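You operate a simulated robot arm through the tools that you are given. There is no shell and no other tool. Be economical: measure what you need, move in short steps, check, and stop when the job is done.

The job below is to be done with a simulated two-armed robot. You get a single attempt, and the scene is never put back.

## Task
Strap the white and red long bricks together in the cradle.
Fine: end plate slid up to them, red lever locked, ratchet till the gauge is in the green.

The check looks at the end state, three seconds after you hand in, the way a careful person would. Anything else that was tipped, shoved, dropped, spilled or broken makes it a failure.

## Robot
Two 7-joint arms with two-finger parallel grippers on one trunk, on a base that drives. Base frame: it is fixed to the floor where the robot stands at the start and does not move with it; the origin is under the middle of the robot, x ahead of it, y to its left, z up; the surface under the hand at the start is at about z = 0.812. Readings come in m, degrees, newtons and seconds.
The left shoulder is at the start at [0.08, 0.131, 0.947], the right one opposite. With the tool pointing down near the work surface each hand reaches from about 0.4 to 0.86 m from the robot's upright axis, wherever it stands, measured 20 degrees to its own side. Places, roughly: bed of the strap cradle [0.5, -0.3, 0.8]; end plate [0.5, -0.1, 0.8]; ratchet handle [0.4, -0.6, 1]; red release lever [0.4, -0.8, 0.9]. Payload 1.57 kg a hand.
The TCP of each hand is the grasp point between the finger pads, 0.03 m short of the fingertips. In the tool frame z runs along the fingers and y along their closing line. Largest opening 0.11 m; finger width 0.024, thickness 0.012; the body of the gripper, 0.048 by 0.112 m, starts 0.078 m behind the TCP.
Orientation is told as [roll, pitch, yaw] about the base's x, y, z axes, in that order, counted from this pose: with the fingers straight down and closing along the base's y, the tool's x points along the base's -x, its y along +y and its z along -z.

## Interface
- The arms move only by the tool servo_tool. It takes "left_deltas", "right_deltas" or both (then of equal length, played together; a hand with none holds still); each is a list of rows, each a list of 7 numbers: the turn, a rotation vector about the tool's x, y, z in rad, then the shift along the tool's x, y, z in m, then the finger opening in m, from 0 to 0.11. In form: [[ax, ay, az, dx, dy, dz, jaw], ...]. A call has 1 to 10 rows; each row shifts and turns the commanded pose from where the row before left it, along the tool's axes as they then stand. Rows are played at 5 a second. More than 0.05 m and 8.6 degrees between two rows, or a gripper value outside its range, and nothing of the call is played. A pose out of reach is approached as far as the arm can. The call stops where the force on the tool passes 40 N (or 10 N more than at its start, if that is more) or the arm is blocked; 0.2 s more then pass. Each finger travels about 0.108 m/s and halts on what it meets, pressing with about 31 N; the grip force reading is that of the motor and also rises with nothing between the fingers. The clock runs only during rows and for 0.2 s after the last one: add rows that do not move to give the fingers time. The reply holds the time, the measured pose of the TCP, the force on the tool along the base axes, the opening and the grip force, in the units named above and with some noise, with the torque about the TCP (base axes, N m) and any sound that the robot's microphone picked up.
- Cameras (640 x 400 px; columns grow to the right, rows downward): "scene" is now at [-0.0571, -0.0329, 1.4196]; the picture's right is [-0.38, -0.92, 0.00], its down [-0.52, 0.21, -0.83] and it looks along [0.76, -0.32, -0.56] (base axes); focal length 278 px, centre (320, 200). "left" rides on the left gripper at [0.07, -0.016, -0.141] in its tool frame; the picture's right is [0.23, 0.97, 0.00], its down [-0.86, 0.20, -0.48] and it looks along [-0.47, 0.11, 0.88] (tool axes); focal length 222 px, centre (320, 200). "right" rides on the right gripper at [0.07, 0.016, -0.141] in its tool frame; the picture's right is [-0.23, 0.97, 0.00], its down [-0.86, -0.20, -0.48] and it looks along [-0.47, -0.11, 0.88] (tool axes); focal length 222 px, centre (320, 200). There is no depth. A picture from a camera that has moved, and an enlarged one, comes with that camera's place and axes in the base frame and with its lens.
- capture(camera): a new picture of that camera. The clock stands still meanwhile.
- roll_base(legs): drives the robot by 1 to 6 legs, each [ahead, left, turn to the left] in m, m and degrees, along the robot's own axes; the way and the turn of a leg run together, so that a leg with both is an arc; at most 1.5 m and 180 degrees a leg. The arms and the cameras ride along, it lands a little off, and it stops where it bumps. It gives what a move gives.
- aim_head(pan, tilt): turns the head with the scene camera to pan (to the left, within 109 degrees either way) and tilt (down, from -29 to 69), counted from straight ahead of the robot. It gives what a move gives.
- inspect(camera, box): a new picture of the part [left, top, right, bottom] of that camera's present view, enlarged. The clock stands still meanwhile.
- hand_in(): hands the job in; it is judged then, once.

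Go step by step. Nothing tells you exact positions but the pictures and the camera data: compare them with the known pose of the tool, close in by small moves and look again before you grip or let go. The budget is 120 turns and 100 pictures, counting those below and the enlarged ones. Unless the task says otherwise, let go and move clear before handing in, and close with one line.

The tools are called after "Emit:" by a JSON object that holds its "method" and its "body". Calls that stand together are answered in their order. servo_tool: Moves the arms, as the interface text tells. Its arguments: {"type":"object","properties":{"left_deltas":{"type":"array"},"right_deltas":{"type":"array"}},"required":[]} The other tools are called the same way: roll_base (legs) drives the base; aim_head (pan, tilt) turns the head that bears the scene camera; capture (camera) takes a picture; inspect (camera, box) takes an enlarged picture of a part of a camera's view; hand_in () hands the job in.

At the start:

```text
time: 0.0
left_eef_pos: [0.5067, -0.0649, 1.1946]
left_ee_rot: [0.1, 0.0, 0.1]
left_wrist_force: [0.3, -0.2, -0.4]
left_ft_torque: [-0.02, 0.03, 0.02]
left_finger_gap: 0.1099
left_grip_force: 0.0
right_eef_pos: [0.4097, -0.4652, 1.2538]
right_ee_rot: [-0.1, 0.0, -0.1]
right_wrist_force: [-0.3, 0.3, 1.1]
right_ft_torque: [-0.01, 0.03, 0.01]
right_finger_gap: 0.11
right_grip_force: 0.1
robot x, y, heading: [0.0028, -0.0015, -0.1]
head pan, tilt: [-22.5, 34.2]
```

scene: 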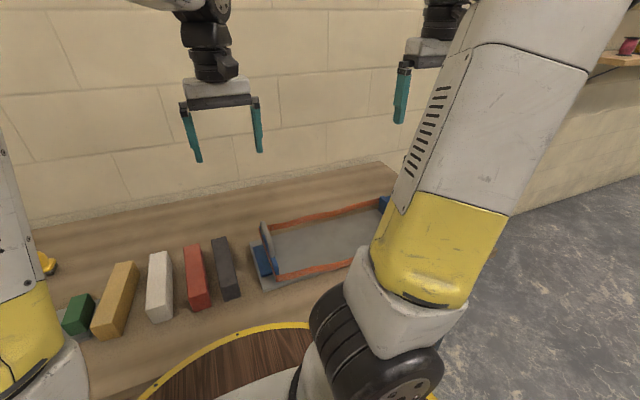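
right: 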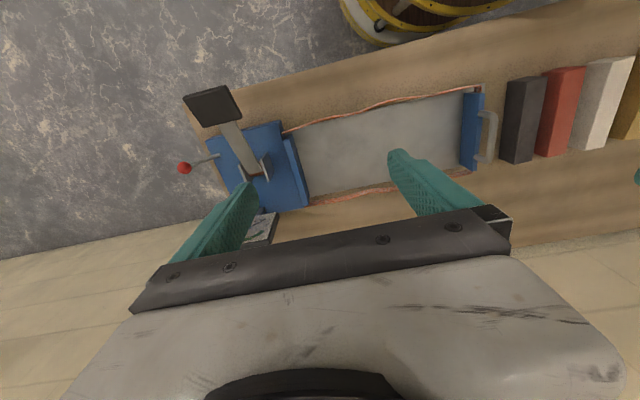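
left: 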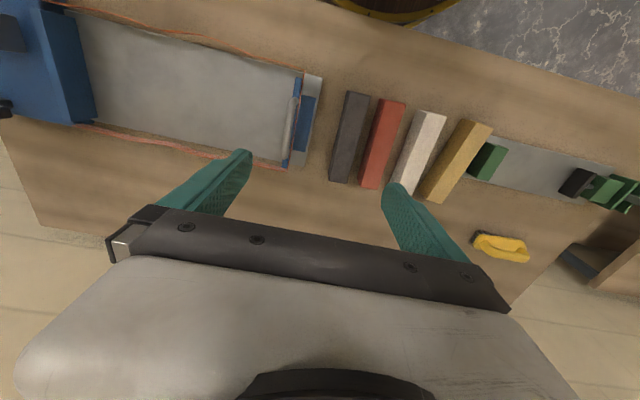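

I see the bricks lying along x, with red at about (0.52, 0.07) and white at about (0.52, 0.16). The cradle runs along y from about -0.1 to -0.55. I'll look closer before moving.

Emit:
{"method": "inspect", "body": {"camera": "right", "box": [160, 60, 400, 240]}}

Emit:
{"method": "inspect", "body": {"camera": "left", "box": [240, 50, 500, 212]}}

Emit:
{"method": "inspect", "body": {"camera": "scene", "box": [140, 170, 400, 332]}}

```text
2.22 times, centred on (280, 150) of right
camera zoom: at [0.3398, -0.4486, 1.3944], right [0.23, 0.97, 0.0], down [0.86, -0.2, 0.48], along [0.47, -0.11, -0.88], focal length 494 px, centre (409, 311)
```

zoom: 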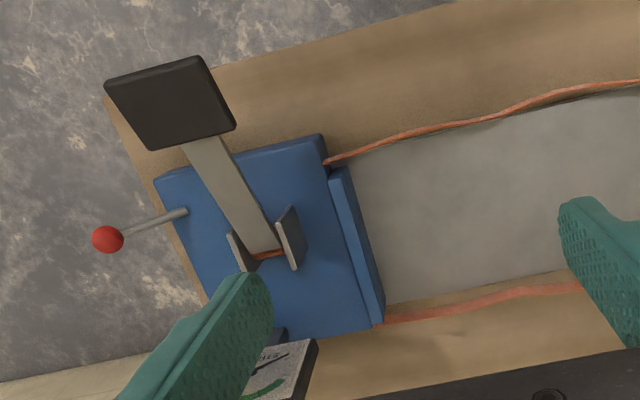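

```text
2.46 times, centred on (370, 131) of left
camera zoom: at [0.4373, -0.0811, 1.3365], right [-0.23, 0.97, 0.0], down [0.86, 0.2, 0.48], along [0.47, 0.11, -0.88], focal length 547 px, centre (197, 370)
```

zoom: 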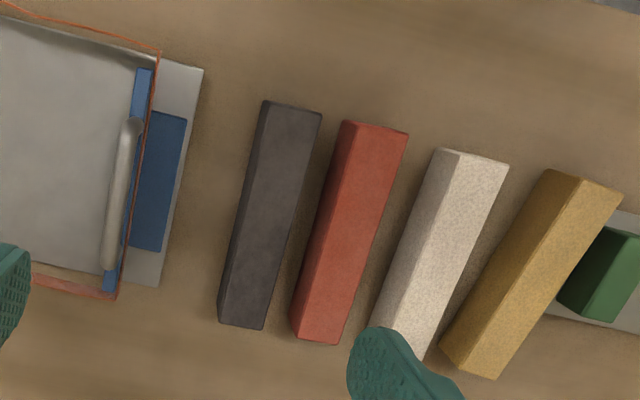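

```text
2.46 times, centred on (270, 251) of scene
camera zoom: at [-0.0571, -0.0329, 1.4196], right [-0.38, -0.92, 0.0], down [-0.52, 0.21, -0.83], along [0.76, -0.32, -0.56], focal length 685 px, centre (443, 74)
```

zoom: 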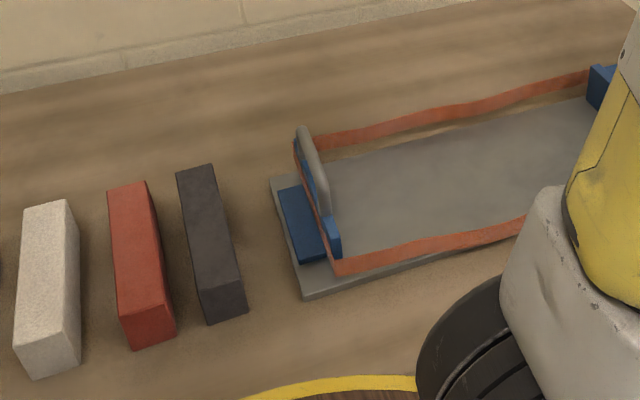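

Next I move the left arm off to its side and bring the right hand over the red brick to measure it.

Emit:
{"method": "servo_tool", "body": {"left_deltas": [[0, 0, 0, 0, 0.045, 0, 0.11], [0, 0, 0, 0, 0.045, 0, 0.11], [0, 0, 0, 0, 0.045, 0, 0.11], [0, 0, 0, 0, 0.045, 0, 0.11], [0, 0, 0, 0, 0.045, 0, 0.11], [0, 0, 0, 0, 0.045, 0, 0.11], [0, 0, 0, 0, 0.045, 0, 0.11], [0, 0, 0, 0, 0.045, 0, 0.11], [0, 0, 0, 0, 0, 0, 0.11], [0, 0, 0, 0, 0, 0, 0.11]], "right_deltas": [[0, 0, 0, -0.01, 0.0446, 0.012, 0.11], [0, 0, 0, -0.01, 0.0446, 0.012, 0.11], [0, 0, 0, -0.01, 0.0446, 0.012, 0.11], [0, 0, 0, -0.01, 0.0446, 0.012, 0.11], [0, 0, 0, -0.01, 0.0446, 0.012, 0.11], [0, 0, 0, -0.01, 0.0446, 0.012, 0.11], [0, 0, 0, -0.01, 0.0446, 0.012, 0.11], [0, 0, 0, -0.01, 0.0446, 0.012, 0.11], [0, 0, 0, -0.01, 0.0446, 0.012, 0.11], [0, 0, 0, -0.01, 0.0446, 0.012, 0.11]]}}

Emit:
{"method": "capture", "body": {"camera": "right"}}

Emit:
{"method": "capture", "body": {"camera": "scene"}}

```text
time: 2.2
left_eef_pos: [0.5067, 0.2924, 1.1949]
left_ee_rot: [0.0, -0.1, -0.1]
left_wrist_force: [0.1, -0.9, -0.7]
left_ft_torque: [0.01, 0.0, 0.02]
left_finger_gap: 0.1101
left_grip_force: 0.0
right_eef_pos: [0.5113, -0.0168, 1.1338]
right_ee_rot: [0.0, -0.1, 0.0]
right_wrist_force: [-0.4, 0.6, -1.3]
right_ft_torque: [0.04, 0.02, 0.02]
right_finger_gap: 0.1103
right_grip_force: 0.0
robot x, y, heading: [0.0038, 0.0016, -0.1]
head pan, tilt: [-22.5, 34.2]
```

```text
93 pictures are left
camera right: at [0.4418, -0.0005, 1.2742], right [0.23, 0.97, 0.0], down [0.85, -0.2, 0.48], along [0.47, -0.11, -0.88], focal length 222 px, centre (320, 200)
```

right: 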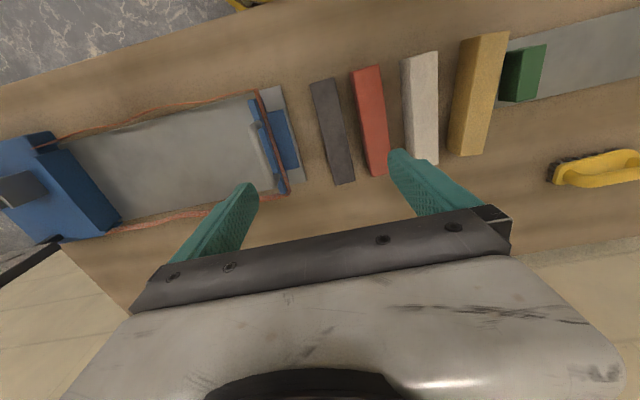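

```text
92 pictures are left
camera scene: at [-0.0574, -0.0331, 1.4196], right [-0.38, -0.92, 0.0], down [-0.52, 0.22, -0.83], along [0.76, -0.32, -0.56], focal length 278 px, centre (320, 200)
```

scene: 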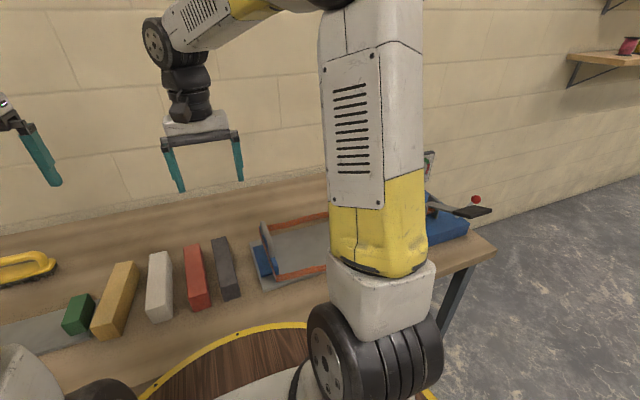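

Emit:
{"method": "inspect", "body": {"camera": "right", "box": [300, 30, 500, 190]}}

Emit:
{"method": "inspect", "body": {"camera": "right", "box": [0, 75, 320, 245]}}

```text
2.50 times, centred on (400, 110) of right
camera zoom: at [0.4418, -0.0005, 1.2742], right [0.23, 0.97, 0.0], down [0.85, -0.2, 0.48], along [0.47, -0.11, -0.88], focal length 555 px, centre (120, 425)
```

zoom: 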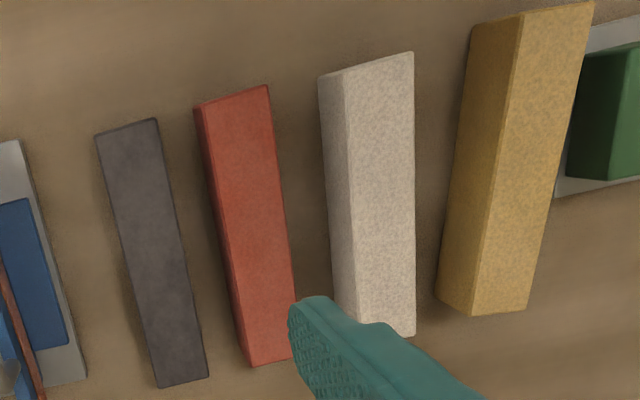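

```text
2.00 times, centred on (160, 160) of right
camera zoom: at [0.4418, -0.0005, 1.2742], right [0.23, 0.97, 0.0], down [0.85, -0.2, 0.48], along [0.47, -0.11, -0.88], focal length 444 px, centre (640, 280)
```

zoom: 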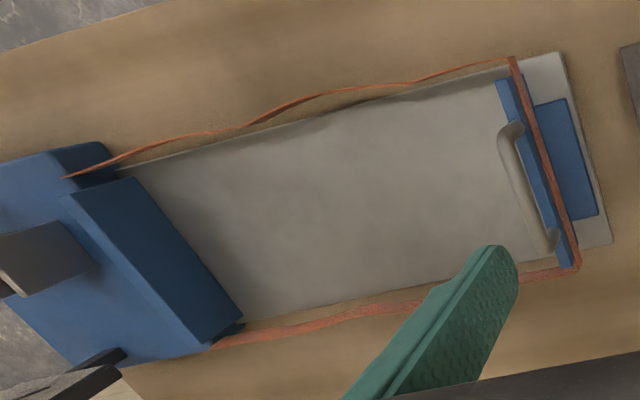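

Red is centred near (0.54, 0.077) and white near (0.543, 0.166). Each is about 0.19 x 0.04 x 0.05, with the top at z≈0.86. They should fit across the bed between the straps, so I hover over red with the jaw at 0.062.

Emit:
{"method": "servo_tool", "body": {"right_deltas": [[0, 0, 0, -0.0073, 0.0235, 0.0335, 0.062], [0, 0, 0, -0.0073, 0.0235, 0.0335, 0.062], [0, 0, 0, -0.0073, 0.0235, 0.0335, 0.062], [0, 0, 0, -0.0073, 0.0235, 0.0335, 0.062], [0, 0, 0, 0, 0, 0.04, 0.062], [0, 0, 0, 0, 0, 0, 0.062]]}}

Emit:
{"method": "capture", "body": {"camera": "right"}}

```text
time: 3.6
left_eef_pos: [0.5076, 0.2937, 1.1947]
left_ee_rot: [0.1, 0.1, 0.0]
left_wrist_force: [-0.2, -0.5, 0.8]
left_ft_torque: [0.0, -0.03, 0.01]
left_finger_gap: 0.1101
left_grip_force: 0.0
right_eef_pos: [0.5378, 0.0758, 0.9572]
right_ee_rot: [0.0, 0.0, 0.0]
right_wrist_force: [-0.9, -0.6, 0.0]
right_ft_torque: [0.04, 0.02, -0.01]
right_finger_gap: 0.0619
right_grip_force: 0.2
robot x, y, heading: [0.0018, 0.001, -0.0]
head pan, tilt: [-22.5, 34.2]
```

```text
89 pictures are left
camera right: at [0.469, 0.0918, 1.0991], right [0.23, 0.97, 0.0], down [0.86, -0.2, 0.48], along [0.47, -0.11, -0.88], focal length 222 px, centre (320, 200)
```

right: 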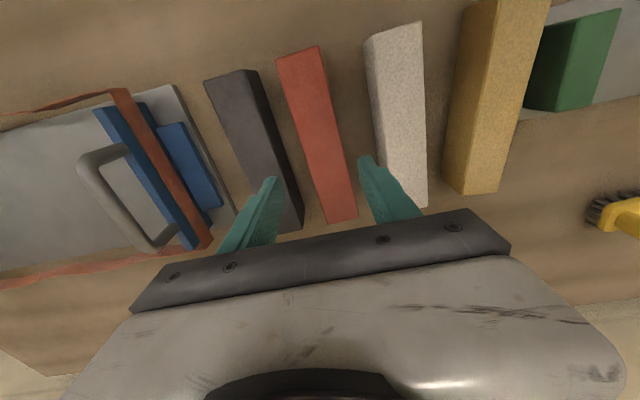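

Red measures centre (0.538, 0.080), yaw about +2°, and width 0.04. I descend and grip it.

Emit:
{"method": "servo_tool", "body": {"right_deltas": [[0, 0, -0.03, 0, 0.004, 0.03, 0.062], [0, 0, 0, 0, 0, 0.04, 0.062], [0, 0, 0, 0, 0, 0.037, 0.062], [0, 0, 0, 0, 0, 0, 0.062], [0, 0, 0, 0, 0, 0, 0.03], [0, 0, 0, 0, 0, 0, 0.03], [0, 0, 0, 0, 0, 0, 0.03]]}}

Emit:
{"method": "capture", "body": {"camera": "right"}}

```text
time: 5.2
left_eef_pos: [0.5078, 0.2936, 1.1936]
left_ee_rot: [0.0, 0.0, -0.1]
left_wrist_force: [0.3, -0.2, -0.3]
left_ft_torque: [0.02, 0.0, -0.02]
left_finger_gap: 0.1102
left_grip_force: 0.0
right_eef_pos: [0.5391, 0.0786, 0.852]
right_ee_rot: [0.1, 0.0, 1.7]
right_wrist_force: [-0.7, 2.8, -0.2]
right_ft_torque: [0.26, -0.47, 0.25]
right_finger_gap: 0.044
right_grip_force: 31.0
robot x, y, heading: [0.0024, 0.0019, -0.0]
head pan, tilt: [-22.5, 34.2]
```

```text
88 pictures are left
camera right: at [0.4694, 0.093, 0.9933], right [0.2, 0.98, 0.0], down [0.86, -0.17, 0.48], along [0.47, -0.1, -0.88], focal length 222 px, centre (320, 200)
```

right: 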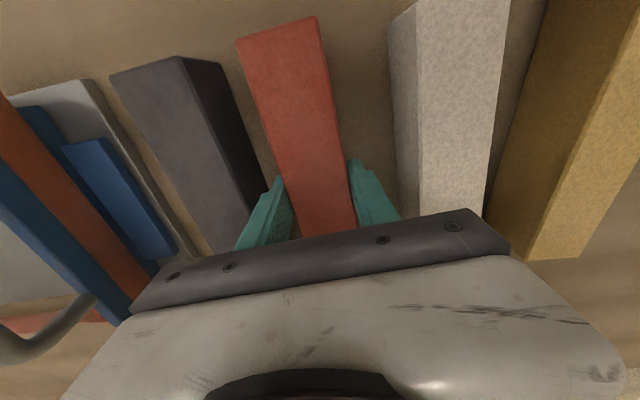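

Red is gripped with a 0.044 gap. I lift it.

Emit:
{"method": "servo_tool", "body": {"right_deltas": [[0, 0, 0, 0, 0, -0.015, 0.03], [0, 0, 0, 0, 0, -0.03, 0.03], [0, 0, 0, 0, 0, -0.04, 0.03], [0, 0, 0, 0, 0, -0.04, 0.03], [0, 0, 0, 0, 0, -0.04, 0.03], [0, 0, 0, 0, 0, -0.035, 0.03], [0, 0, 0, 0, 0, 0, 0.03]]}}

```text
time: 6.8
left_eef_pos: [0.5081, 0.2936, 1.1936]
left_ee_rot: [0.0, -0.1, 0.1]
left_wrist_force: [0.8, 0.2, -0.1]
left_ft_torque: [-0.03, -0.01, 0.03]
left_finger_gap: 0.1099
left_grip_force: 0.1
right_eef_pos: [0.5386, 0.081, 1.0504]
right_ee_rot: [-0.1, 0.1, 1.8]
right_wrist_force: [0.6, 0.9, -8.2]
right_ft_torque: [-0.02, 0.0, 0.02]
right_finger_gap: 0.044
right_grip_force: 31.1
robot x, y, heading: [-0.0035, 0.0025, -0.0]
head pan, tilt: [-22.5, 34.2]
```

Red weighs about 0.8 kg and is balanced. I square it up and carry it over to the fixed jaw end.

Emit:
{"method": "servo_tool", "body": {"right_deltas": [[0, 0, 0.031, 0, -0.02, 0, 0.03], [0, 0, 0, 0, -0.045, 0, 0.03], [0, 0, 0, 0, -0.045, 0, 0.03], [0, 0, 0, 0, -0.045, 0, 0.03], [0, 0, 0, 0, -0.045, 0, 0.03], [0, 0, 0, 0, -0.045, 0, 0.03], [0, 0, 0, 0, -0.045, 0, 0.03], [0, 0, 0, 0, -0.045, 0, 0.03], [0, 0, 0, 0, -0.045, 0, 0.03], [0, 0, 0, 0, -0.045, 0, 0.03]]}}

Emit:
{"method": "capture", "body": {"camera": "right"}}

Emit:
{"method": "capture", "body": {"camera": "scene"}}

```text
time: 9.0
left_eef_pos: [0.5076, 0.2931, 1.1936]
left_ee_rot: [0.0, 0.1, 0.0]
left_wrist_force: [0.0, 0.1, 0.6]
left_ft_torque: [0.0, -0.01, -0.03]
left_finger_gap: 0.11
left_grip_force: 0.1
right_eef_pos: [0.5375, -0.3478, 1.0539]
right_ee_rot: [0.0, 0.0, 0.0]
right_wrist_force: [0.6, 0.1, -7.7]
right_ft_torque: [0.01, 0.01, 0.02]
right_finger_gap: 0.0438
right_grip_force: 31.2
robot x, y, heading: [0.0007, -0.0008, -0.0]
head pan, tilt: [-22.5, 34.2]
```

```text
87 pictures are left
camera right: at [0.468, -0.3311, 1.1954], right [0.23, 0.97, 0.0], down [0.86, -0.2, 0.48], along [0.47, -0.11, -0.88], focal length 222 px, centre (320, 200)
```

right: 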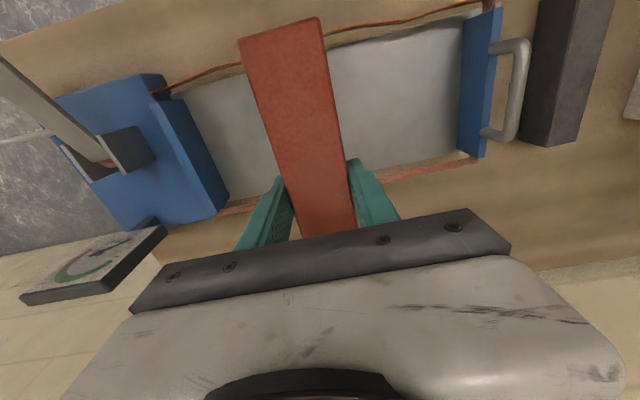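

```text
86 pictures are left
camera scene: at [-0.0569, -0.0326, 1.4196], right [-0.38, -0.92, 0.0], down [-0.52, 0.21, -0.83], along [0.76, -0.32, -0.56], focal length 278 px, centre (320, 200)
```

scene: 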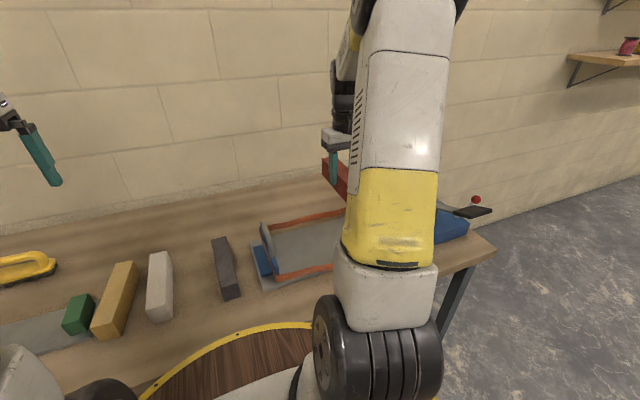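

The fixed jaw face is at y≈-0.545 with its top at z≈0.874. I move over y=-0.485 and come part way down to check the fit between the straps.

Emit:
{"method": "servo_tool", "body": {"right_deltas": [[0, 0, 0, 0, -0.045, 0, 0.03], [0, 0, 0, 0, -0.046, 0, 0.03], [0, 0, 0, 0, -0.046, 0, 0.03], [0, 0, 0, 0, 0, 0.035, 0.03], [0, 0, 0, 0, 0, 0.035, 0.03], [0, 0, 0, 0, 0, 0.035, 0.03], [0, 0, 0, 0, 0, 0.02, 0.03], [0, 0, 0, 0, 0, 0, 0.03]]}}

Emit:
{"method": "capture", "body": {"camera": "right"}}

Emit:
{"method": "inspect", "body": {"camera": "scene", "box": [230, 120, 500, 300]}}

```text
time: 10.8
left_eef_pos: [0.5091, 0.2942, 1.1946]
left_ee_rot: [-0.1, 0.0, 0.0]
left_wrist_force: [-0.2, -0.5, 0.4]
left_ft_torque: [0.04, -0.05, -0.04]
left_finger_gap: 0.1097
left_grip_force: 0.2
right_eef_pos: [0.5381, -0.4842, 0.9273]
right_ee_rot: [0.0, 0.0, 0.0]
right_wrist_force: [0.0, 0.2, -8.0]
right_ft_torque: [0.0, 0.03, 0.02]
right_finger_gap: 0.044
right_grip_force: 31.4
robot x, y, heading: [-0.0007, 0.0006, -0.0]
head pan, tilt: [-22.5, 34.2]
```

```text
85 pictures are left
camera right: at [0.4685, -0.4681, 1.069], right [0.23, 0.97, 0.0], down [0.86, -0.2, 0.48], along [0.47, -0.11, -0.88], focal length 222 px, centre (320, 200)
```

right: 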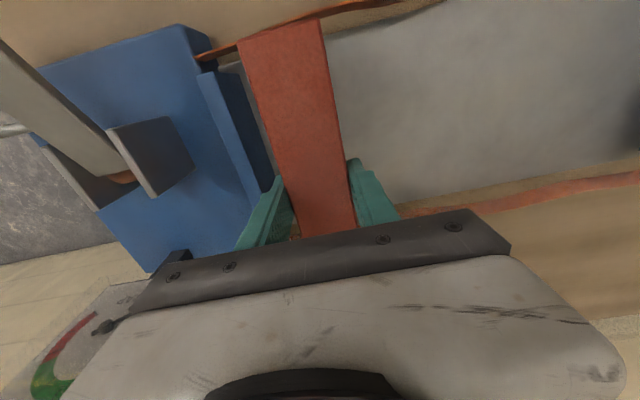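

```text
2.22 times, centred on (365, 210) of scene
camera zoom: at [-0.0568, -0.0331, 1.4196], right [-0.38, -0.92, 0.0], down [-0.52, 0.22, -0.83], along [0.76, -0.32, -0.56], focal length 619 px, centre (220, 178)
```

zoom: 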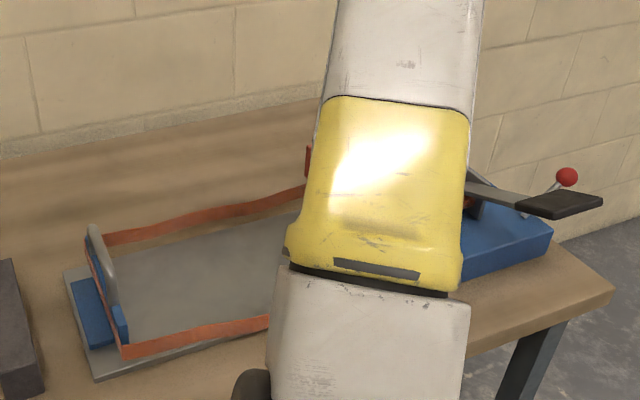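

There is more room on the near strap than the far one, so I shift 6 mm toward -x and lower gently until contact.

Emit:
{"method": "servo_tool", "body": {"right_deltas": [[0, 0, 0, 0.006, 0, 0.015, 0.03], [0, 0, 0, 0, 0, 0.02, 0.03], [0, 0, 0, 0, 0, 0.015, 0.03], [0, 0, 0, 0, 0, 0.006, 0.03], [0, 0, 0, 0, 0, 0.004, 0.03], [0, 0, 0, 0, 0, 0, 0.03]]}}

Emit:
{"method": "capture", "body": {"camera": "right"}}

```text
time: 12.2
left_eef_pos: [0.5075, 0.2932, 1.1935]
left_ee_rot: [0.0, 0.0, 0.0]
left_wrist_force: [0.8, 0.0, -0.2]
left_ft_torque: [-0.02, -0.03, -0.01]
left_finger_gap: 0.1101
left_grip_force: 0.0
right_eef_pos: [0.5316, -0.4835, 0.8659]
right_ee_rot: [0.0, -0.1, 0.0]
right_wrist_force: [-0.6, 0.8, -9.2]
right_ft_torque: [0.01, 0.0, 0.01]
right_finger_gap: 0.0439
right_grip_force: 30.9
robot x, y, heading: [0.005, -0.0009, -0.1]
head pan, tilt: [-22.5, 34.2]
```

```text
83 pictures are left
camera right: at [0.4627, -0.467, 1.0081], right [0.23, 0.97, 0.0], down [0.86, -0.2, 0.48], along [0.47, -0.11, -0.88], focal length 222 px, centre (320, 200)
```

right: 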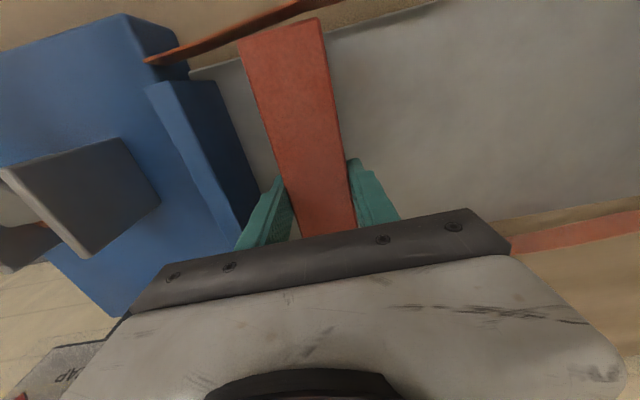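

Emit:
{"method": "servo_tool", "body": {"right_deltas": [[0, 0, 0, 0, -0.006, 0.002, 0.03], [0, 0, 0, 0, 0, 0.002, 0.03], [0, 0, 0, 0, 0, 0.002, 0.03], [0, 0, 0, 0, 0, 0, 0.03]]}}

```text
time: 13.2
left_eef_pos: [0.5066, 0.2934, 1.1941]
left_ee_rot: [0.0, -0.1, 0.0]
left_wrist_force: [-0.1, 0.8, 0.3]
left_ft_torque: [0.0, -0.04, -0.04]
left_finger_gap: 0.1099
left_grip_force: 0.1
right_eef_pos: [0.5319, -0.4895, 0.8637]
right_ee_rot: [-0.2, -0.2, -0.1]
right_wrist_force: [-3.3, 0.1, 26.6]
right_ft_torque: [0.74, 0.06, 0.05]
right_finger_gap: 0.0437
right_grip_force: 31.5
robot x, y, heading: [-0.0004, 0.0032, 0.2]
head pan, tilt: [-22.5, 34.2]
```

Contact, so red is on the bed. I release to 0.06 and lift up.

Emit:
{"method": "servo_tool", "body": {"right_deltas": [[0, 0, 0, 0, 0, -0.001, 0.06], [0, 0, 0, 0, 0, 0, 0.06], [0, 0, 0, 0, 0, -0.03, 0.06], [0, 0, 0, 0, 0, -0.045, 0.06], [0, 0, 0, 0, 0.02, -0.04, 0.06], [0, 0, 0, 0, 0.04, -0.03, 0.06], [0, 0, 0, 0, 0.04, -0.02, 0.06], [0, 0, 0, 0, 0.04, 0, 0.06]]}}

Emit:
{"method": "capture", "body": {"camera": "right"}}

```text
time: 15.0
left_eef_pos: [0.5076, 0.2937, 1.1944]
left_ee_rot: [-0.1, 0.0, -0.1]
left_wrist_force: [0.1, -0.6, -0.4]
left_ft_torque: [0.01, -0.01, -0.03]
left_finger_gap: 0.11
left_grip_force: 0.0
right_eef_pos: [0.532, -0.3486, 1.0264]
right_ee_rot: [0.0, 0.0, -0.1]
right_wrist_force: [0.2, -0.5, -0.1]
right_ft_torque: [0.01, 0.01, 0.03]
right_finger_gap: 0.0598
right_grip_force: 0.1
robot x, y, heading: [0.0017, 0.0001, -0.0]
head pan, tilt: [-22.5, 34.2]
```

```text
82 pictures are left
camera right: at [0.4618, -0.3338, 1.168], right [0.23, 0.97, 0.0], down [0.86, -0.2, 0.48], along [0.47, -0.11, -0.88], focal length 222 px, centre (320, 200)
```

right: 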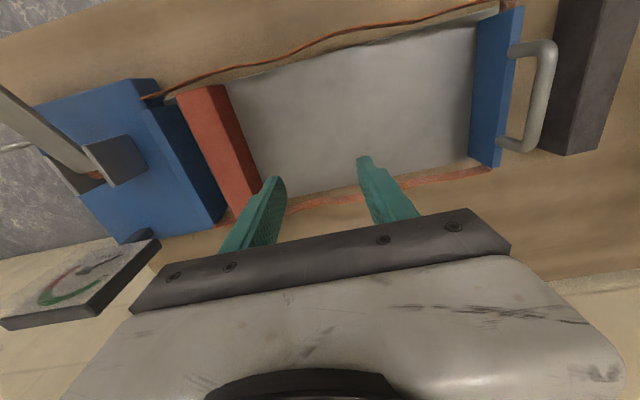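

Red sits well. Next is white, with the left arm moved further away.

Emit:
{"method": "servo_tool", "body": {"left_deltas": [[0, 0, 0, 0, 0.035, -0.01, 0.11], [0, 0, 0, 0, 0.035, -0.01, 0.11], [0, 0, 0, 0, 0.035, -0.01, 0.11], [0, 0, 0, 0, 0.035, -0.01, 0.11], [0, 0, 0, 0, 0, 0, 0.11], [0, 0, 0, 0, 0, 0, 0.11], [0, 0, 0, 0, 0, 0, 0.11], [0, 0, 0, 0, 0, 0, 0.11], [0, 0, 0, 0, 0, 0, 0.11], [0, 0, 0, 0, 0, 0, 0.11]], "right_deltas": [[0, 0, 0, -0.001, 0.048, 0, 0.06], [0, 0, 0, -0.001, 0.048, 0, 0.06], [0, 0, 0, -0.001, 0.048, 0, 0.06], [0, 0, 0, -0.001, 0.048, 0, 0.06], [0, 0, 0, -0.001, 0.048, 0, 0.06], [0, 0, 0, -0.001, 0.048, 0, 0.06], [0, 0, 0, -0.001, 0.048, 0, 0.06], [0, 0, 0, -0.001, 0.048, 0, 0.065], [0, 0, 0, -0.001, 0.048, 0, 0.07], [0, 0, 0, -0.001, 0.048, 0, 0.07]]}}

Emit:
{"method": "servo_tool", "body": {"right_deltas": [[0, 0, 0, 0, 0.035, 0.03, 0.07], [0, 0, 0, 0, 0, 0.04, 0.07], [0, 0, 0, 0, 0, 0, 0.07]]}}

Emit:
{"method": "capture", "body": {"camera": "right"}}

```text
time: 17.2
left_eef_pos: [0.5088, 0.4366, 1.2343]
left_ee_rot: [0.0, 0.0, 0.0]
left_wrist_force: [0.4, -0.2, 0.4]
left_ft_torque: [0.02, 0.0, 0.02]
left_finger_gap: 0.1101
left_grip_force: 0.0
right_eef_pos: [0.5439, 0.131, 1.0253]
right_ee_rot: [0.0, 0.0, -0.1]
right_wrist_force: [0.2, -0.8, 0.7]
right_ft_torque: [0.04, 0.01, -0.01]
right_finger_gap: 0.07
right_grip_force: 0.0
robot x, y, heading: [-0.0009, 0.0037, -0.1]
head pan, tilt: [-22.5, 34.2]
```

```text
time: 18.0
left_eef_pos: [0.5083, 0.436, 1.2353]
left_ee_rot: [-0.1, 0.0, 0.1]
left_wrist_force: [-0.3, -0.3, 0.0]
left_ft_torque: [-0.02, 0.01, -0.01]
left_finger_gap: 0.11
left_grip_force: 0.0
right_eef_pos: [0.5442, 0.1659, 0.9544]
right_ee_rot: [0.0, 0.0, 0.0]
right_wrist_force: [-0.9, 0.3, -0.7]
right_ft_torque: [-0.01, 0.0, 0.0]
right_finger_gap: 0.0702
right_grip_force: 0.0
robot x, y, heading: [0.0013, 0.0035, 0.1]
head pan, tilt: [-22.5, 34.2]
```

```text
81 pictures are left
camera right: at [0.4743, 0.1818, 1.0961], right [0.23, 0.97, 0.0], down [0.85, -0.2, 0.48], along [0.47, -0.11, -0.88], focal length 222 px, centre (320, 200)
```

right: 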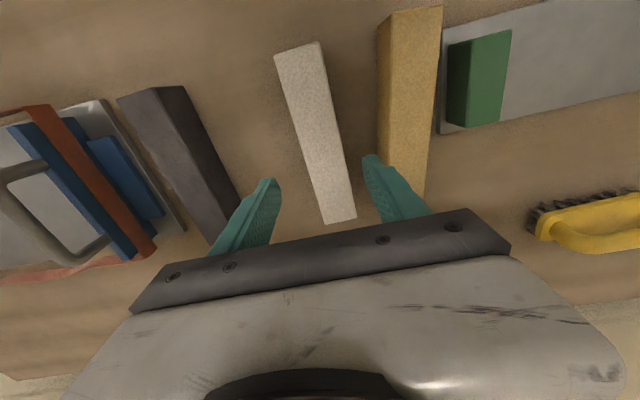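

White is at (0.543, 0.169), yaw about 2°. I descend and grip the same way.

Emit:
{"method": "servo_tool", "body": {"right_deltas": [[0, 0, -0.032, 0, 0.003, 0.025, 0.062], [0, 0, 0, 0, 0, 0.04, 0.062], [0, 0, 0, 0, 0, 0.037, 0.062], [0, 0, 0, 0, 0, 0, 0.062], [0, 0, 0, 0, 0, 0, 0.03], [0, 0, 0, 0, 0, 0, 0.03], [0, 0, 0, 0, 0, 0, 0.03]]}}

Emit:
{"method": "capture", "body": {"camera": "right"}}

```text
time: 19.6
left_eef_pos: [0.5096, 0.4368, 1.2347]
left_ee_rot: [0.0, 0.0, 0.0]
left_wrist_force: [-0.9, 1.0, 0.1]
left_ft_torque: [-0.01, 0.03, 0.05]
left_finger_gap: 0.11
left_grip_force: 0.1
right_eef_pos: [0.5433, 0.1686, 0.8546]
right_ee_rot: [0.0, 0.1, 1.8]
right_wrist_force: [0.2, 1.6, 0.1]
right_ft_torque: [0.17, -0.42, 0.14]
right_finger_gap: 0.0438
right_grip_force: 30.7
robot x, y, heading: [0.0007, 0.0008, -0.1]
head pan, tilt: [-22.5, 34.2]
```

```text
80 pictures are left
camera right: at [0.4729, 0.1827, 0.9963], right [0.2, 0.98, 0.0], down [0.86, -0.17, 0.48], along [0.47, -0.09, -0.88], focal length 222 px, centre (320, 200)
```

right: 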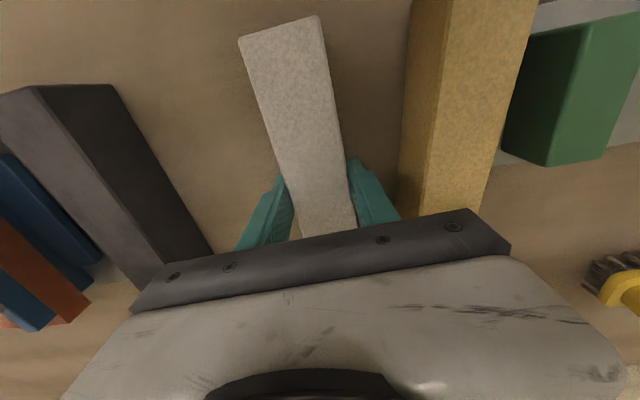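

Gripped. I lift and carry it toward y=-0.418, next to red.

Emit:
{"method": "servo_tool", "body": {"right_deltas": [[0, 0, 0, 0, 0, -0.015, 0.03], [0, 0, 0, 0, 0, -0.035, 0.03], [0, 0, 0, 0, 0, -0.045, 0.03], [0, 0, 0, 0, 0, -0.045, 0.03], [0, 0, 0, 0, 0, -0.045, 0.03], [0, 0, 0.0315, 0, 0, -0.01, 0.03], [0, 0, 0, 0, -0.04, 0, 0.03], [0, 0, 0, 0, -0.045, 0, 0.03], [0, 0, 0, 0, -0.045, 0, 0.03], [0, 0, 0, 0, -0.045, 0, 0.03]]}}

Emit:
{"method": "servo_tool", "body": {"right_deltas": [[0, 0, 0, 0.002, -0.045, 0, 0.03], [0, 0, 0, 0.002, -0.045, 0, 0.03], [0, 0, 0, 0.002, -0.045, 0, 0.03], [0, 0, 0, 0.002, -0.045, 0, 0.03], [0, 0, 0, 0.002, -0.045, 0, 0.03], [0, 0, 0, 0, -0.045, 0, 0.03], [0, 0, 0, 0, -0.045, 0, 0.03], [0, 0, 0, 0, -0.045, 0, 0.03], [0, 0, 0, 0, -0.045, 0, 0.03], [0, 0, 0, 0, 0, 0, 0.03]]}}

Emit:
{"method": "capture", "body": {"camera": "right"}}

```text
time: 21.8
left_eef_pos: [0.5103, 0.4373, 1.2338]
left_ee_rot: [0.0, 0.0, 0.0]
left_wrist_force: [0.0, 0.6, 0.3]
left_ft_torque: [-0.04, 0.0, 0.02]
left_finger_gap: 0.11
left_grip_force: 0.0
right_eef_pos: [0.5421, -0.0058, 1.0502]
right_ee_rot: [0.0, 0.1, 0.0]
right_wrist_force: [0.4, 0.6, -8.1]
right_ft_torque: [-0.06, 0.03, 0.04]
right_finger_gap: 0.0437
right_grip_force: 30.8
robot x, y, heading: [0.0013, -0.0035, 0.0]
head pan, tilt: [-22.5, 34.2]
```

```text
time: 24.0
left_eef_pos: [0.5098, 0.4354, 1.2338]
left_ee_rot: [0.0, 0.0, 0.0]
left_wrist_force: [-0.4, 0.2, 0.6]
left_ft_torque: [0.01, -0.03, 0.01]
left_finger_gap: 0.1101
left_grip_force: 0.0
right_eef_pos: [0.5324, -0.4123, 1.0506]
right_ee_rot: [0.1, 0.1, -0.1]
right_wrist_force: [-1.7, -0.6, -7.9]
right_ft_torque: [0.01, -0.02, 0.01]
right_finger_gap: 0.0439
right_grip_force: 30.4
robot x, y, heading: [0.0024, -0.0031, 0.0]
head pan, tilt: [-22.5, 34.2]
```

```text
79 pictures are left
camera right: at [0.4632, -0.3959, 1.1924], right [0.23, 0.97, 0.0], down [0.86, -0.2, 0.48], along [0.47, -0.11, -0.88], focal length 222 px, centre (320, 200)
```

right: 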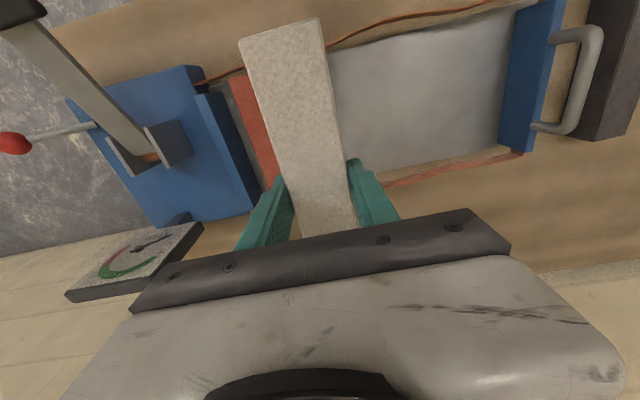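

Emit:
{"method": "servo_tool", "body": {"right_deltas": [[0, 0, 0, 0, -0.005, 0.045, 0.03], [0, 0, 0, 0, 0, 0.045, 0.03], [0, 0, 0, 0, 0, 0.035, 0.03], [0, 0, 0, 0, 0, 0.03, 0.03], [0, 0, 0, 0, 0, 0.015, 0.03], [0, 0, 0, 0, 0, 0, 0.03]]}}

Emit:
{"method": "capture", "body": {"camera": "right"}}

```text
time: 25.4
left_eef_pos: [0.509, 0.4365, 1.2356]
left_ee_rot: [0.0, 0.0, 0.0]
left_wrist_force: [-0.3, -0.6, 0.1]
left_ft_torque: [-0.01, 0.0, -0.04]
left_finger_gap: 0.11
left_grip_force: 0.0
right_eef_pos: [0.5332, -0.4181, 0.8793]
right_ee_rot: [0.1, -0.1, 0.0]
right_wrist_force: [0.2, 0.7, -7.3]
right_ft_torque: [0.06, 0.0, -0.03]
right_finger_gap: 0.0436
right_grip_force: 31.4
robot x, y, heading: [-0.0021, -0.0053, 0.1]
head pan, tilt: [-22.5, 34.2]
```

```text
78 pictures are left
camera right: at [0.4635, -0.4006, 1.0205], right [0.23, 0.97, 0.0], down [0.86, -0.2, 0.48], along [0.47, -0.11, -0.88], focal length 222 px, centre (320, 200)
```

right: 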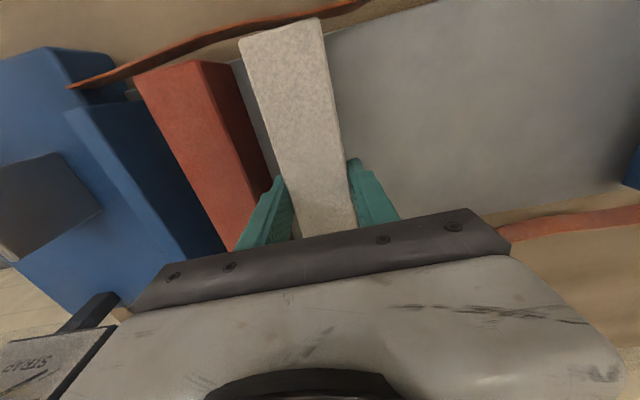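

Emit:
{"method": "servo_tool", "body": {"right_deltas": [[0, 0, 0, 0, 0, 0.006, 0.03], [0, 0, 0, 0, 0, 0.004, 0.03], [0, 0, 0, 0, 0, 0.002, 0.03], [0, 0, 0, 0, 0, 0.002, 0.03], [0, 0, 0, 0, 0, 0, 0.03]]}}

```text
time: 26.6
left_eef_pos: [0.5089, 0.4348, 1.2332]
left_ee_rot: [0.0, 0.0, 0.1]
left_wrist_force: [-0.3, -0.5, 0.4]
left_ft_torque: [0.01, 0.01, 0.01]
left_finger_gap: 0.1099
left_grip_force: 0.0
right_eef_pos: [0.5321, -0.4159, 0.8665]
right_ee_rot: [0.0, 0.0, -0.2]
right_wrist_force: [-5.6, -1.3, 16.4]
right_ft_torque: [0.32, 0.86, 0.08]
right_finger_gap: 0.0437
right_grip_force: 31.1
robot x, y, heading: [0.0006, -0.001, -0.1]
head pan, tilt: [-22.5, 34.2]
```

On the bed. I release, lift, and back off to see both bricks and the end plate.

Emit:
{"method": "servo_tool", "body": {"right_deltas": [[0, 0, 0, 0, 0, -0.001, 0.058], [0, 0, 0, 0, 0, 0, 0.058], [0, 0, 0, 0, 0, -0.03, 0.058], [0, 0, 0, 0, 0, -0.045, 0.058], [0, 0, 0, 0, 0.01, -0.045, 0.058], [0, 0, 0, 0, 0.035, -0.03, 0.058], [0, 0, 0, 0, 0.04, -0.02, 0.058], [0, 0, 0, 0, 0.045, 0, 0.058], [0, 0, 0, 0, 0.045, 0, 0.058], [0, 0, 0, 0, 0, 0, 0.058]]}}

Emit:
{"method": "capture", "body": {"camera": "right"}}

Emit:
{"method": "inspect", "body": {"camera": "right", "box": [0, 40, 300, 240]}}

```text
time: 28.8
left_eef_pos: [0.5086, 0.436, 1.2361]
left_ee_rot: [-0.1, 0.0, 0.0]
left_wrist_force: [-0.7, -0.1, 0.0]
left_ft_torque: [0.02, 0.0, -0.01]
left_finger_gap: 0.1101
left_grip_force: 0.1
right_eef_pos: [0.5324, -0.2394, 1.0375]
right_ee_rot: [0.0, 0.0, -0.1]
right_wrist_force: [0.3, 0.1, 0.6]
right_ft_torque: [-0.01, 0.0, 0.02]
right_finger_gap: 0.0579
right_grip_force: 0.0
robot x, y, heading: [0.0002, -0.0003, 0.1]
head pan, tilt: [-22.5, 34.2]
```

```text
77 pictures are left
camera right: at [0.4625, -0.223, 1.1788], right [0.23, 0.97, 0.0], down [0.85, -0.2, 0.48], along [0.47, -0.11, -0.88], focal length 222 px, centre (320, 200)
```

right: 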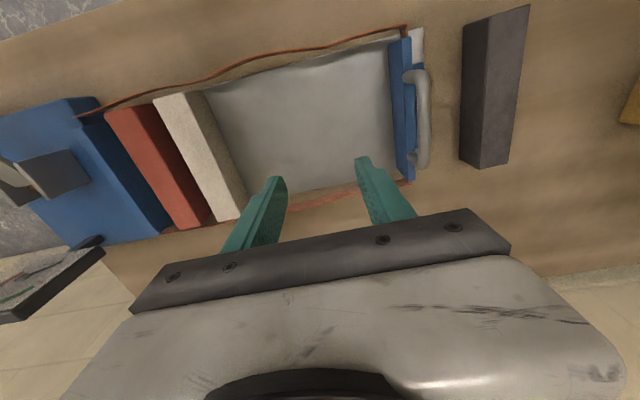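

```text
2.00 times, centred on (150, 140) of right
camera zoom: at [0.4625, -0.223, 1.1788], right [0.23, 0.97, 0.0], down [0.85, -0.2, 0.48], along [0.47, -0.11, -0.88], focal length 444 px, centre (660, 320)
```

zoom: 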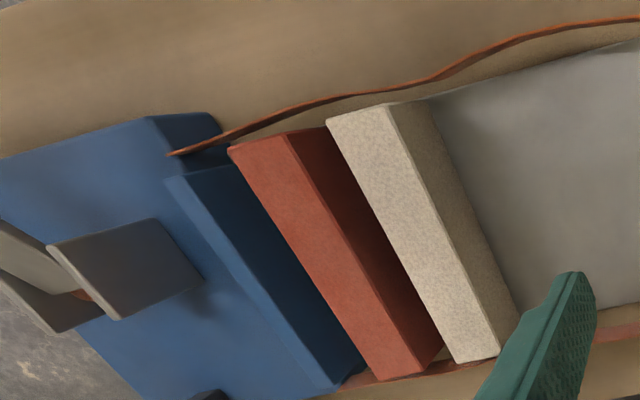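

Both bricks stand square in the cradle. The end plate handle bar is at about (0.53, -0.117, 0.92), so I hover over it.

Emit:
{"method": "servo_tool", "body": {"right_deltas": [[0, 0, 0, 0, 0.045, 0, 0.06], [0, 0, 0, 0, 0.045, 0, 0.06], [0, 0, 0, 0, 0.032, 0.01, 0.06], [0, 0, 0, 0, 0, 0.02, 0.06], [0, 0, 0, 0, 0, 0, 0.06]]}}

Emit:
{"method": "capture", "body": {"camera": "right"}}

Emit:
{"method": "capture", "body": {"camera": "scene"}}

```text
time: 30.0
left_eef_pos: [0.5096, 0.4352, 1.2344]
left_ee_rot: [0.0, 0.0, 0.0]
left_wrist_force: [-0.6, -0.7, -0.5]
left_ft_torque: [-0.01, -0.03, 0.02]
left_finger_gap: 0.1101
left_grip_force: 0.0
right_eef_pos: [0.5319, -0.1189, 1.0055]
right_ee_rot: [0.0, 0.0, 0.0]
right_wrist_force: [0.4, 0.4, -0.6]
right_ft_torque: [0.01, 0.0, 0.0]
right_finger_gap: 0.0599
right_grip_force: 0.0
robot x, y, heading: [-0.0001, 0.0029, -0.1]
head pan, tilt: [-22.5, 34.2]
```

```text
75 pictures are left
camera right: at [0.4628, -0.1029, 1.1471], right [0.23, 0.97, 0.0], down [0.86, -0.2, 0.48], along [0.47, -0.11, -0.88], focal length 222 px, centre (320, 200)
```

right: 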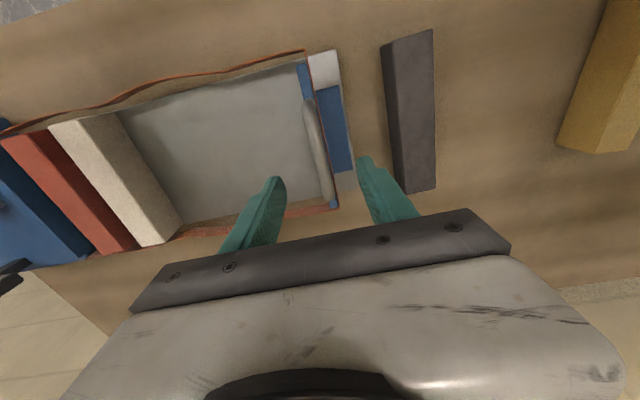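

```text
74 pictures are left
camera scene: at [-0.0571, -0.0327, 1.4196], right [-0.38, -0.92, 0.0], down [-0.52, 0.21, -0.83], along [0.76, -0.32, -0.56], focal length 278 px, centre (320, 200)
```

scene: 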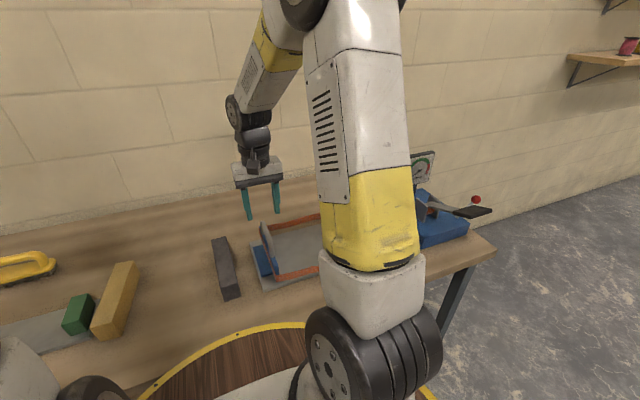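

The bar is centred at (0.531, -0.121). I descend to z≈0.922 and close on it.

Emit:
{"method": "servo_tool", "body": {"right_deltas": [[0, 0, 0, 0, -0.002, 0.035, 0.06], [0, 0, 0, 0, 0, 0.03, 0.06], [0, 0, 0, 0, 0, 0.018, 0.06], [0, 0, 0, 0, 0, 0, 0.03], [0, 0, 0, 0, 0, 0, 0.0], [0, 0, 0, 0, 0, 0, 0.0], [0, 0, 0, 0, 0, 0, 0.0]]}}

Emit:
{"method": "capture", "body": {"camera": "right"}}

```text
time: 31.6
left_eef_pos: [0.5098, 0.4358, 1.2349]
left_ee_rot: [0.0, 0.0, 0.0]
left_wrist_force: [0.3, 0.7, 0.3]
left_ft_torque: [0.02, 0.02, 0.02]
left_finger_gap: 0.1098
left_grip_force: 0.1
right_eef_pos: [0.5342, -0.1201, 0.9209]
right_ee_rot: [0.0, 0.0, 0.0]
right_wrist_force: [-0.4, 1.2, -7.7]
right_ft_torque: [0.02, -0.73, 0.02]
right_finger_gap: 0.0137
right_grip_force: 29.7
robot x, y, heading: [-0.0005, -0.0057, -0.0]
head pan, tilt: [-22.5, 34.2]
```

```text
73 pictures are left
camera right: at [0.4646, -0.105, 1.0634], right [0.23, 0.97, 0.0], down [0.86, -0.2, 0.48], along [0.47, -0.11, -0.88], focal length 222 px, centre (320, 200)
```

right: 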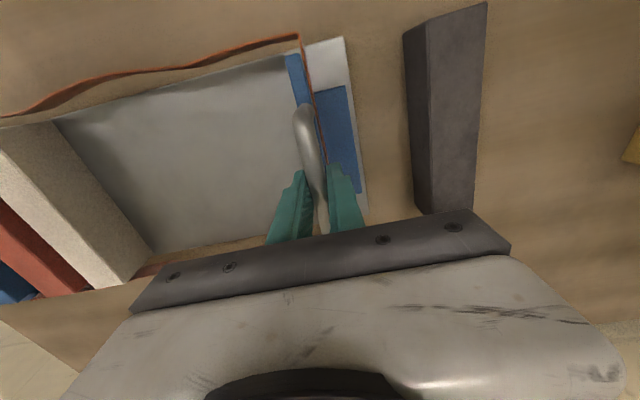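

The handle is held. I slide a short way first to feel the resistance.

Emit:
{"method": "servo_tool", "body": {"right_deltas": [[0, 0, 0, 0, -0.01, 0, 0.0], [0, 0, 0, 0, -0.015, 0, 0.0], [0, 0, 0, 0, -0.02, 0, 0.0], [0, 0, 0, 0, -0.02, 0, 0.0]]}}

Emit:
{"method": "capture", "body": {"camera": "right"}}

```text
time: 32.6
left_eef_pos: [0.5089, 0.4363, 1.2355]
left_ee_rot: [0.0, 0.0, -0.1]
left_wrist_force: [0.0, 0.3, 0.0]
left_ft_torque: [-0.03, -0.01, -0.02]
left_finger_gap: 0.1101
left_grip_force: 0.1
right_eef_pos: [0.5331, -0.1867, 0.9216]
right_ee_rot: [0.0, 0.0, -0.2]
right_wrist_force: [6.8, -0.7, -22.4]
right_ft_torque: [0.03, 0.08, 0.04]
right_finger_gap: 0.0134
right_grip_force: 30.7
robot x, y, heading: [0.0031, -0.0002, 0.0]
head pan, tilt: [-22.5, 34.2]
```

```text
72 pictures are left
camera right: at [0.4645, -0.1701, 1.0636], right [0.23, 0.97, 0.0], down [0.86, -0.2, 0.48], along [0.47, -0.11, -0.88], focal length 222 px, centre (320, 200)
```

right: 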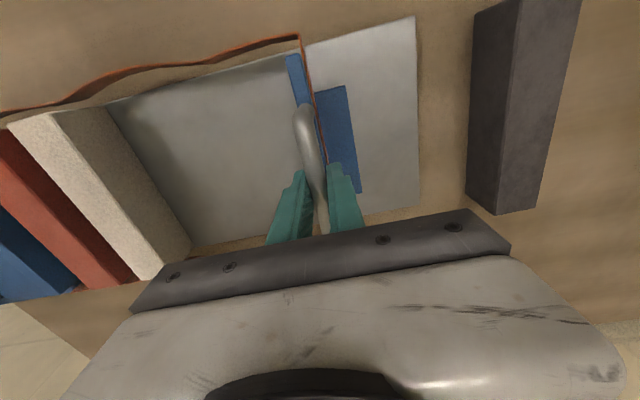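

It slides freely. I continue with a slight downward correction.

Emit:
{"method": "servo_tool", "body": {"right_deltas": [[0, 0, 0, 0, -0.02, 0.0007, 0.0], [0, 0, 0, 0, -0.025, 0, 0.0], [0, 0, 0, 0, -0.025, 0, 0.0], [0, 0, 0, 0, -0.025, 0, 0.0], [0, 0, 0, 0, -0.025, 0, 0.0], [0, 0, 0, 0, -0.025, 0, 0.0], [0, 0, 0, 0, -0.025, 0, 0.0], [0, 0, 0, 0, 0, 0, 0.0]]}}

Emit:
{"method": "capture", "body": {"camera": "right"}}

```text
time: 34.4
left_eef_pos: [0.5101, 0.4347, 1.2339]
left_ee_rot: [0.0, 0.0, 0.0]
left_wrist_force: [-0.7, 0.6, 0.6]
left_ft_torque: [-0.02, 0.01, 0.02]
left_finger_gap: 0.11
left_grip_force: 0.0
right_eef_pos: [0.5335, -0.3565, 0.9218]
right_ee_rot: [-0.1, 0.0, 0.0]
right_wrist_force: [14.9, -0.8, -17.9]
right_ft_torque: [-0.04, -0.48, 0.03]
right_finger_gap: 0.014
right_grip_force: 30.2
robot x, y, heading: [0.002, -0.0019, -0.2]
head pan, tilt: [-22.5, 34.2]
```

```text
71 pictures are left
camera right: at [0.4641, -0.3406, 1.0636], right [0.23, 0.97, 0.0], down [0.85, -0.2, 0.48], along [0.47, -0.11, -0.88], focal length 222 px, centre (320, 200)
```

right: 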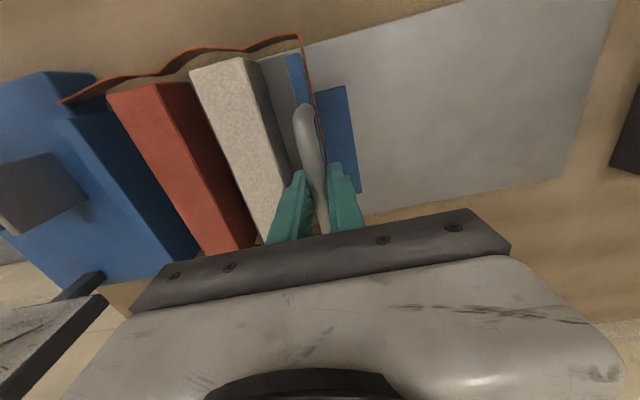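

Emit:
{"method": "servo_tool", "body": {"right_deltas": [[0, 0, 0, -0.001, -0.02, 0.001, 0.0], [0, 0, 0, 0, -0.015, 0, 0.0], [0, 0, 0, 0, -0.012, 0, 0.0], [0, 0, 0, 0, -0.012, 0, 0.0], [0, 0, 0, 0, -0.012, 0, 0.0], [0, 0, 0, 0, 0, 0, 0.0]]}}

Emit:
{"method": "capture", "body": {"camera": "right"}}

```text
time: 35.8
left_eef_pos: [0.5086, 0.4363, 1.2353]
left_ee_rot: [0.0, 0.0, 0.0]
left_wrist_force: [0.0, 0.0, 0.2]
left_ft_torque: [-0.01, 0.0, 0.01]
left_finger_gap: 0.11
left_grip_force: 0.0
right_eef_pos: [0.5339, -0.4267, 0.9228]
right_ee_rot: [-0.2, -0.1, 0.0]
right_wrist_force: [10.3, 5.6, 12.3]
right_ft_torque: [0.07, 0.46, 0.07]
right_finger_gap: 0.014
right_grip_force: 29.8
robot x, y, heading: [0.0032, 0.0008, 0.2]
head pan, tilt: [-22.5, 34.2]
```

```text
70 pictures are left
camera right: at [0.4639, -0.4111, 1.0636], right [0.23, 0.97, 0.0], down [0.85, -0.2, 0.48], along [0.47, -0.11, -0.88], focal length 222 px, centre (320, 200)
```

right: 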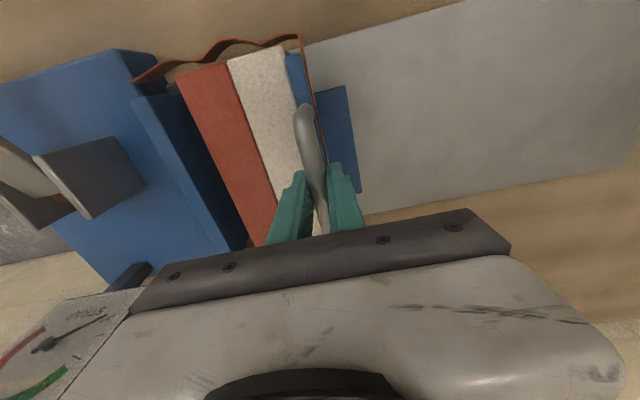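

Emit:
{"method": "servo_tool", "body": {"right_deltas": [[0, 0, 0, 0, -0.008, -0.0005, 0.0], [0, 0, 0, 0, -0.008, 0, 0.0], [0, 0, 0, 0, -0.006, 0, 0.0], [0, 0, 0, 0, -0.005, 0, 0.0], [0, 0, 0, 0, -0.004, 0, 0.0], [0, 0, 0, 0, -0.004, 0, 0.0], [0, 0, 0, 0, -0.004, 0, 0.0], [0, 0, 0, 0, -0.004, 0, 0.0]]}}

Emit:
{"method": "capture", "body": {"camera": "right"}}

```text
time: 37.2
left_eef_pos: [0.508, 0.4376, 1.2342]
left_ee_rot: [-0.1, 0.0, 0.1]
left_wrist_force: [-0.1, 0.6, 0.0]
left_ft_torque: [-0.06, 0.01, 0.01]
left_finger_gap: 0.1099
left_grip_force: 0.0
right_eef_pos: [0.5337, -0.4522, 0.9213]
right_ee_rot: [0.6, 0.5, 0.4]
right_wrist_force: [-5.7, 5.7, 9.0]
right_ft_torque: [0.14, -0.1, -0.32]
right_finger_gap: 0.0137
right_grip_force: 29.7
robot x, y, heading: [0.0017, -0.0003, -0.1]
head pan, tilt: [-22.5, 34.2]
stopped in row 6 (right hand): the force on the tool passed its limit at 44 N (the readings are from after the stop); the commanded pose is now the measured one
```

```text
69 pictures are left
camera right: at [0.4649, -0.4375, 1.0642], right [0.22, 0.97, 0.01], down [0.86, -0.2, 0.47], along [0.46, -0.1, -0.88], focal length 222 px, centre (320, 200)
```

right: 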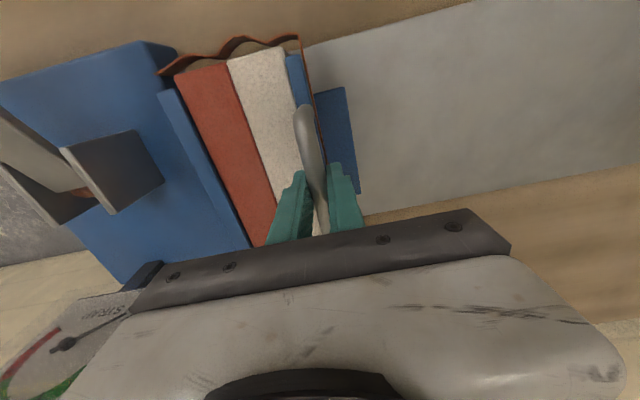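

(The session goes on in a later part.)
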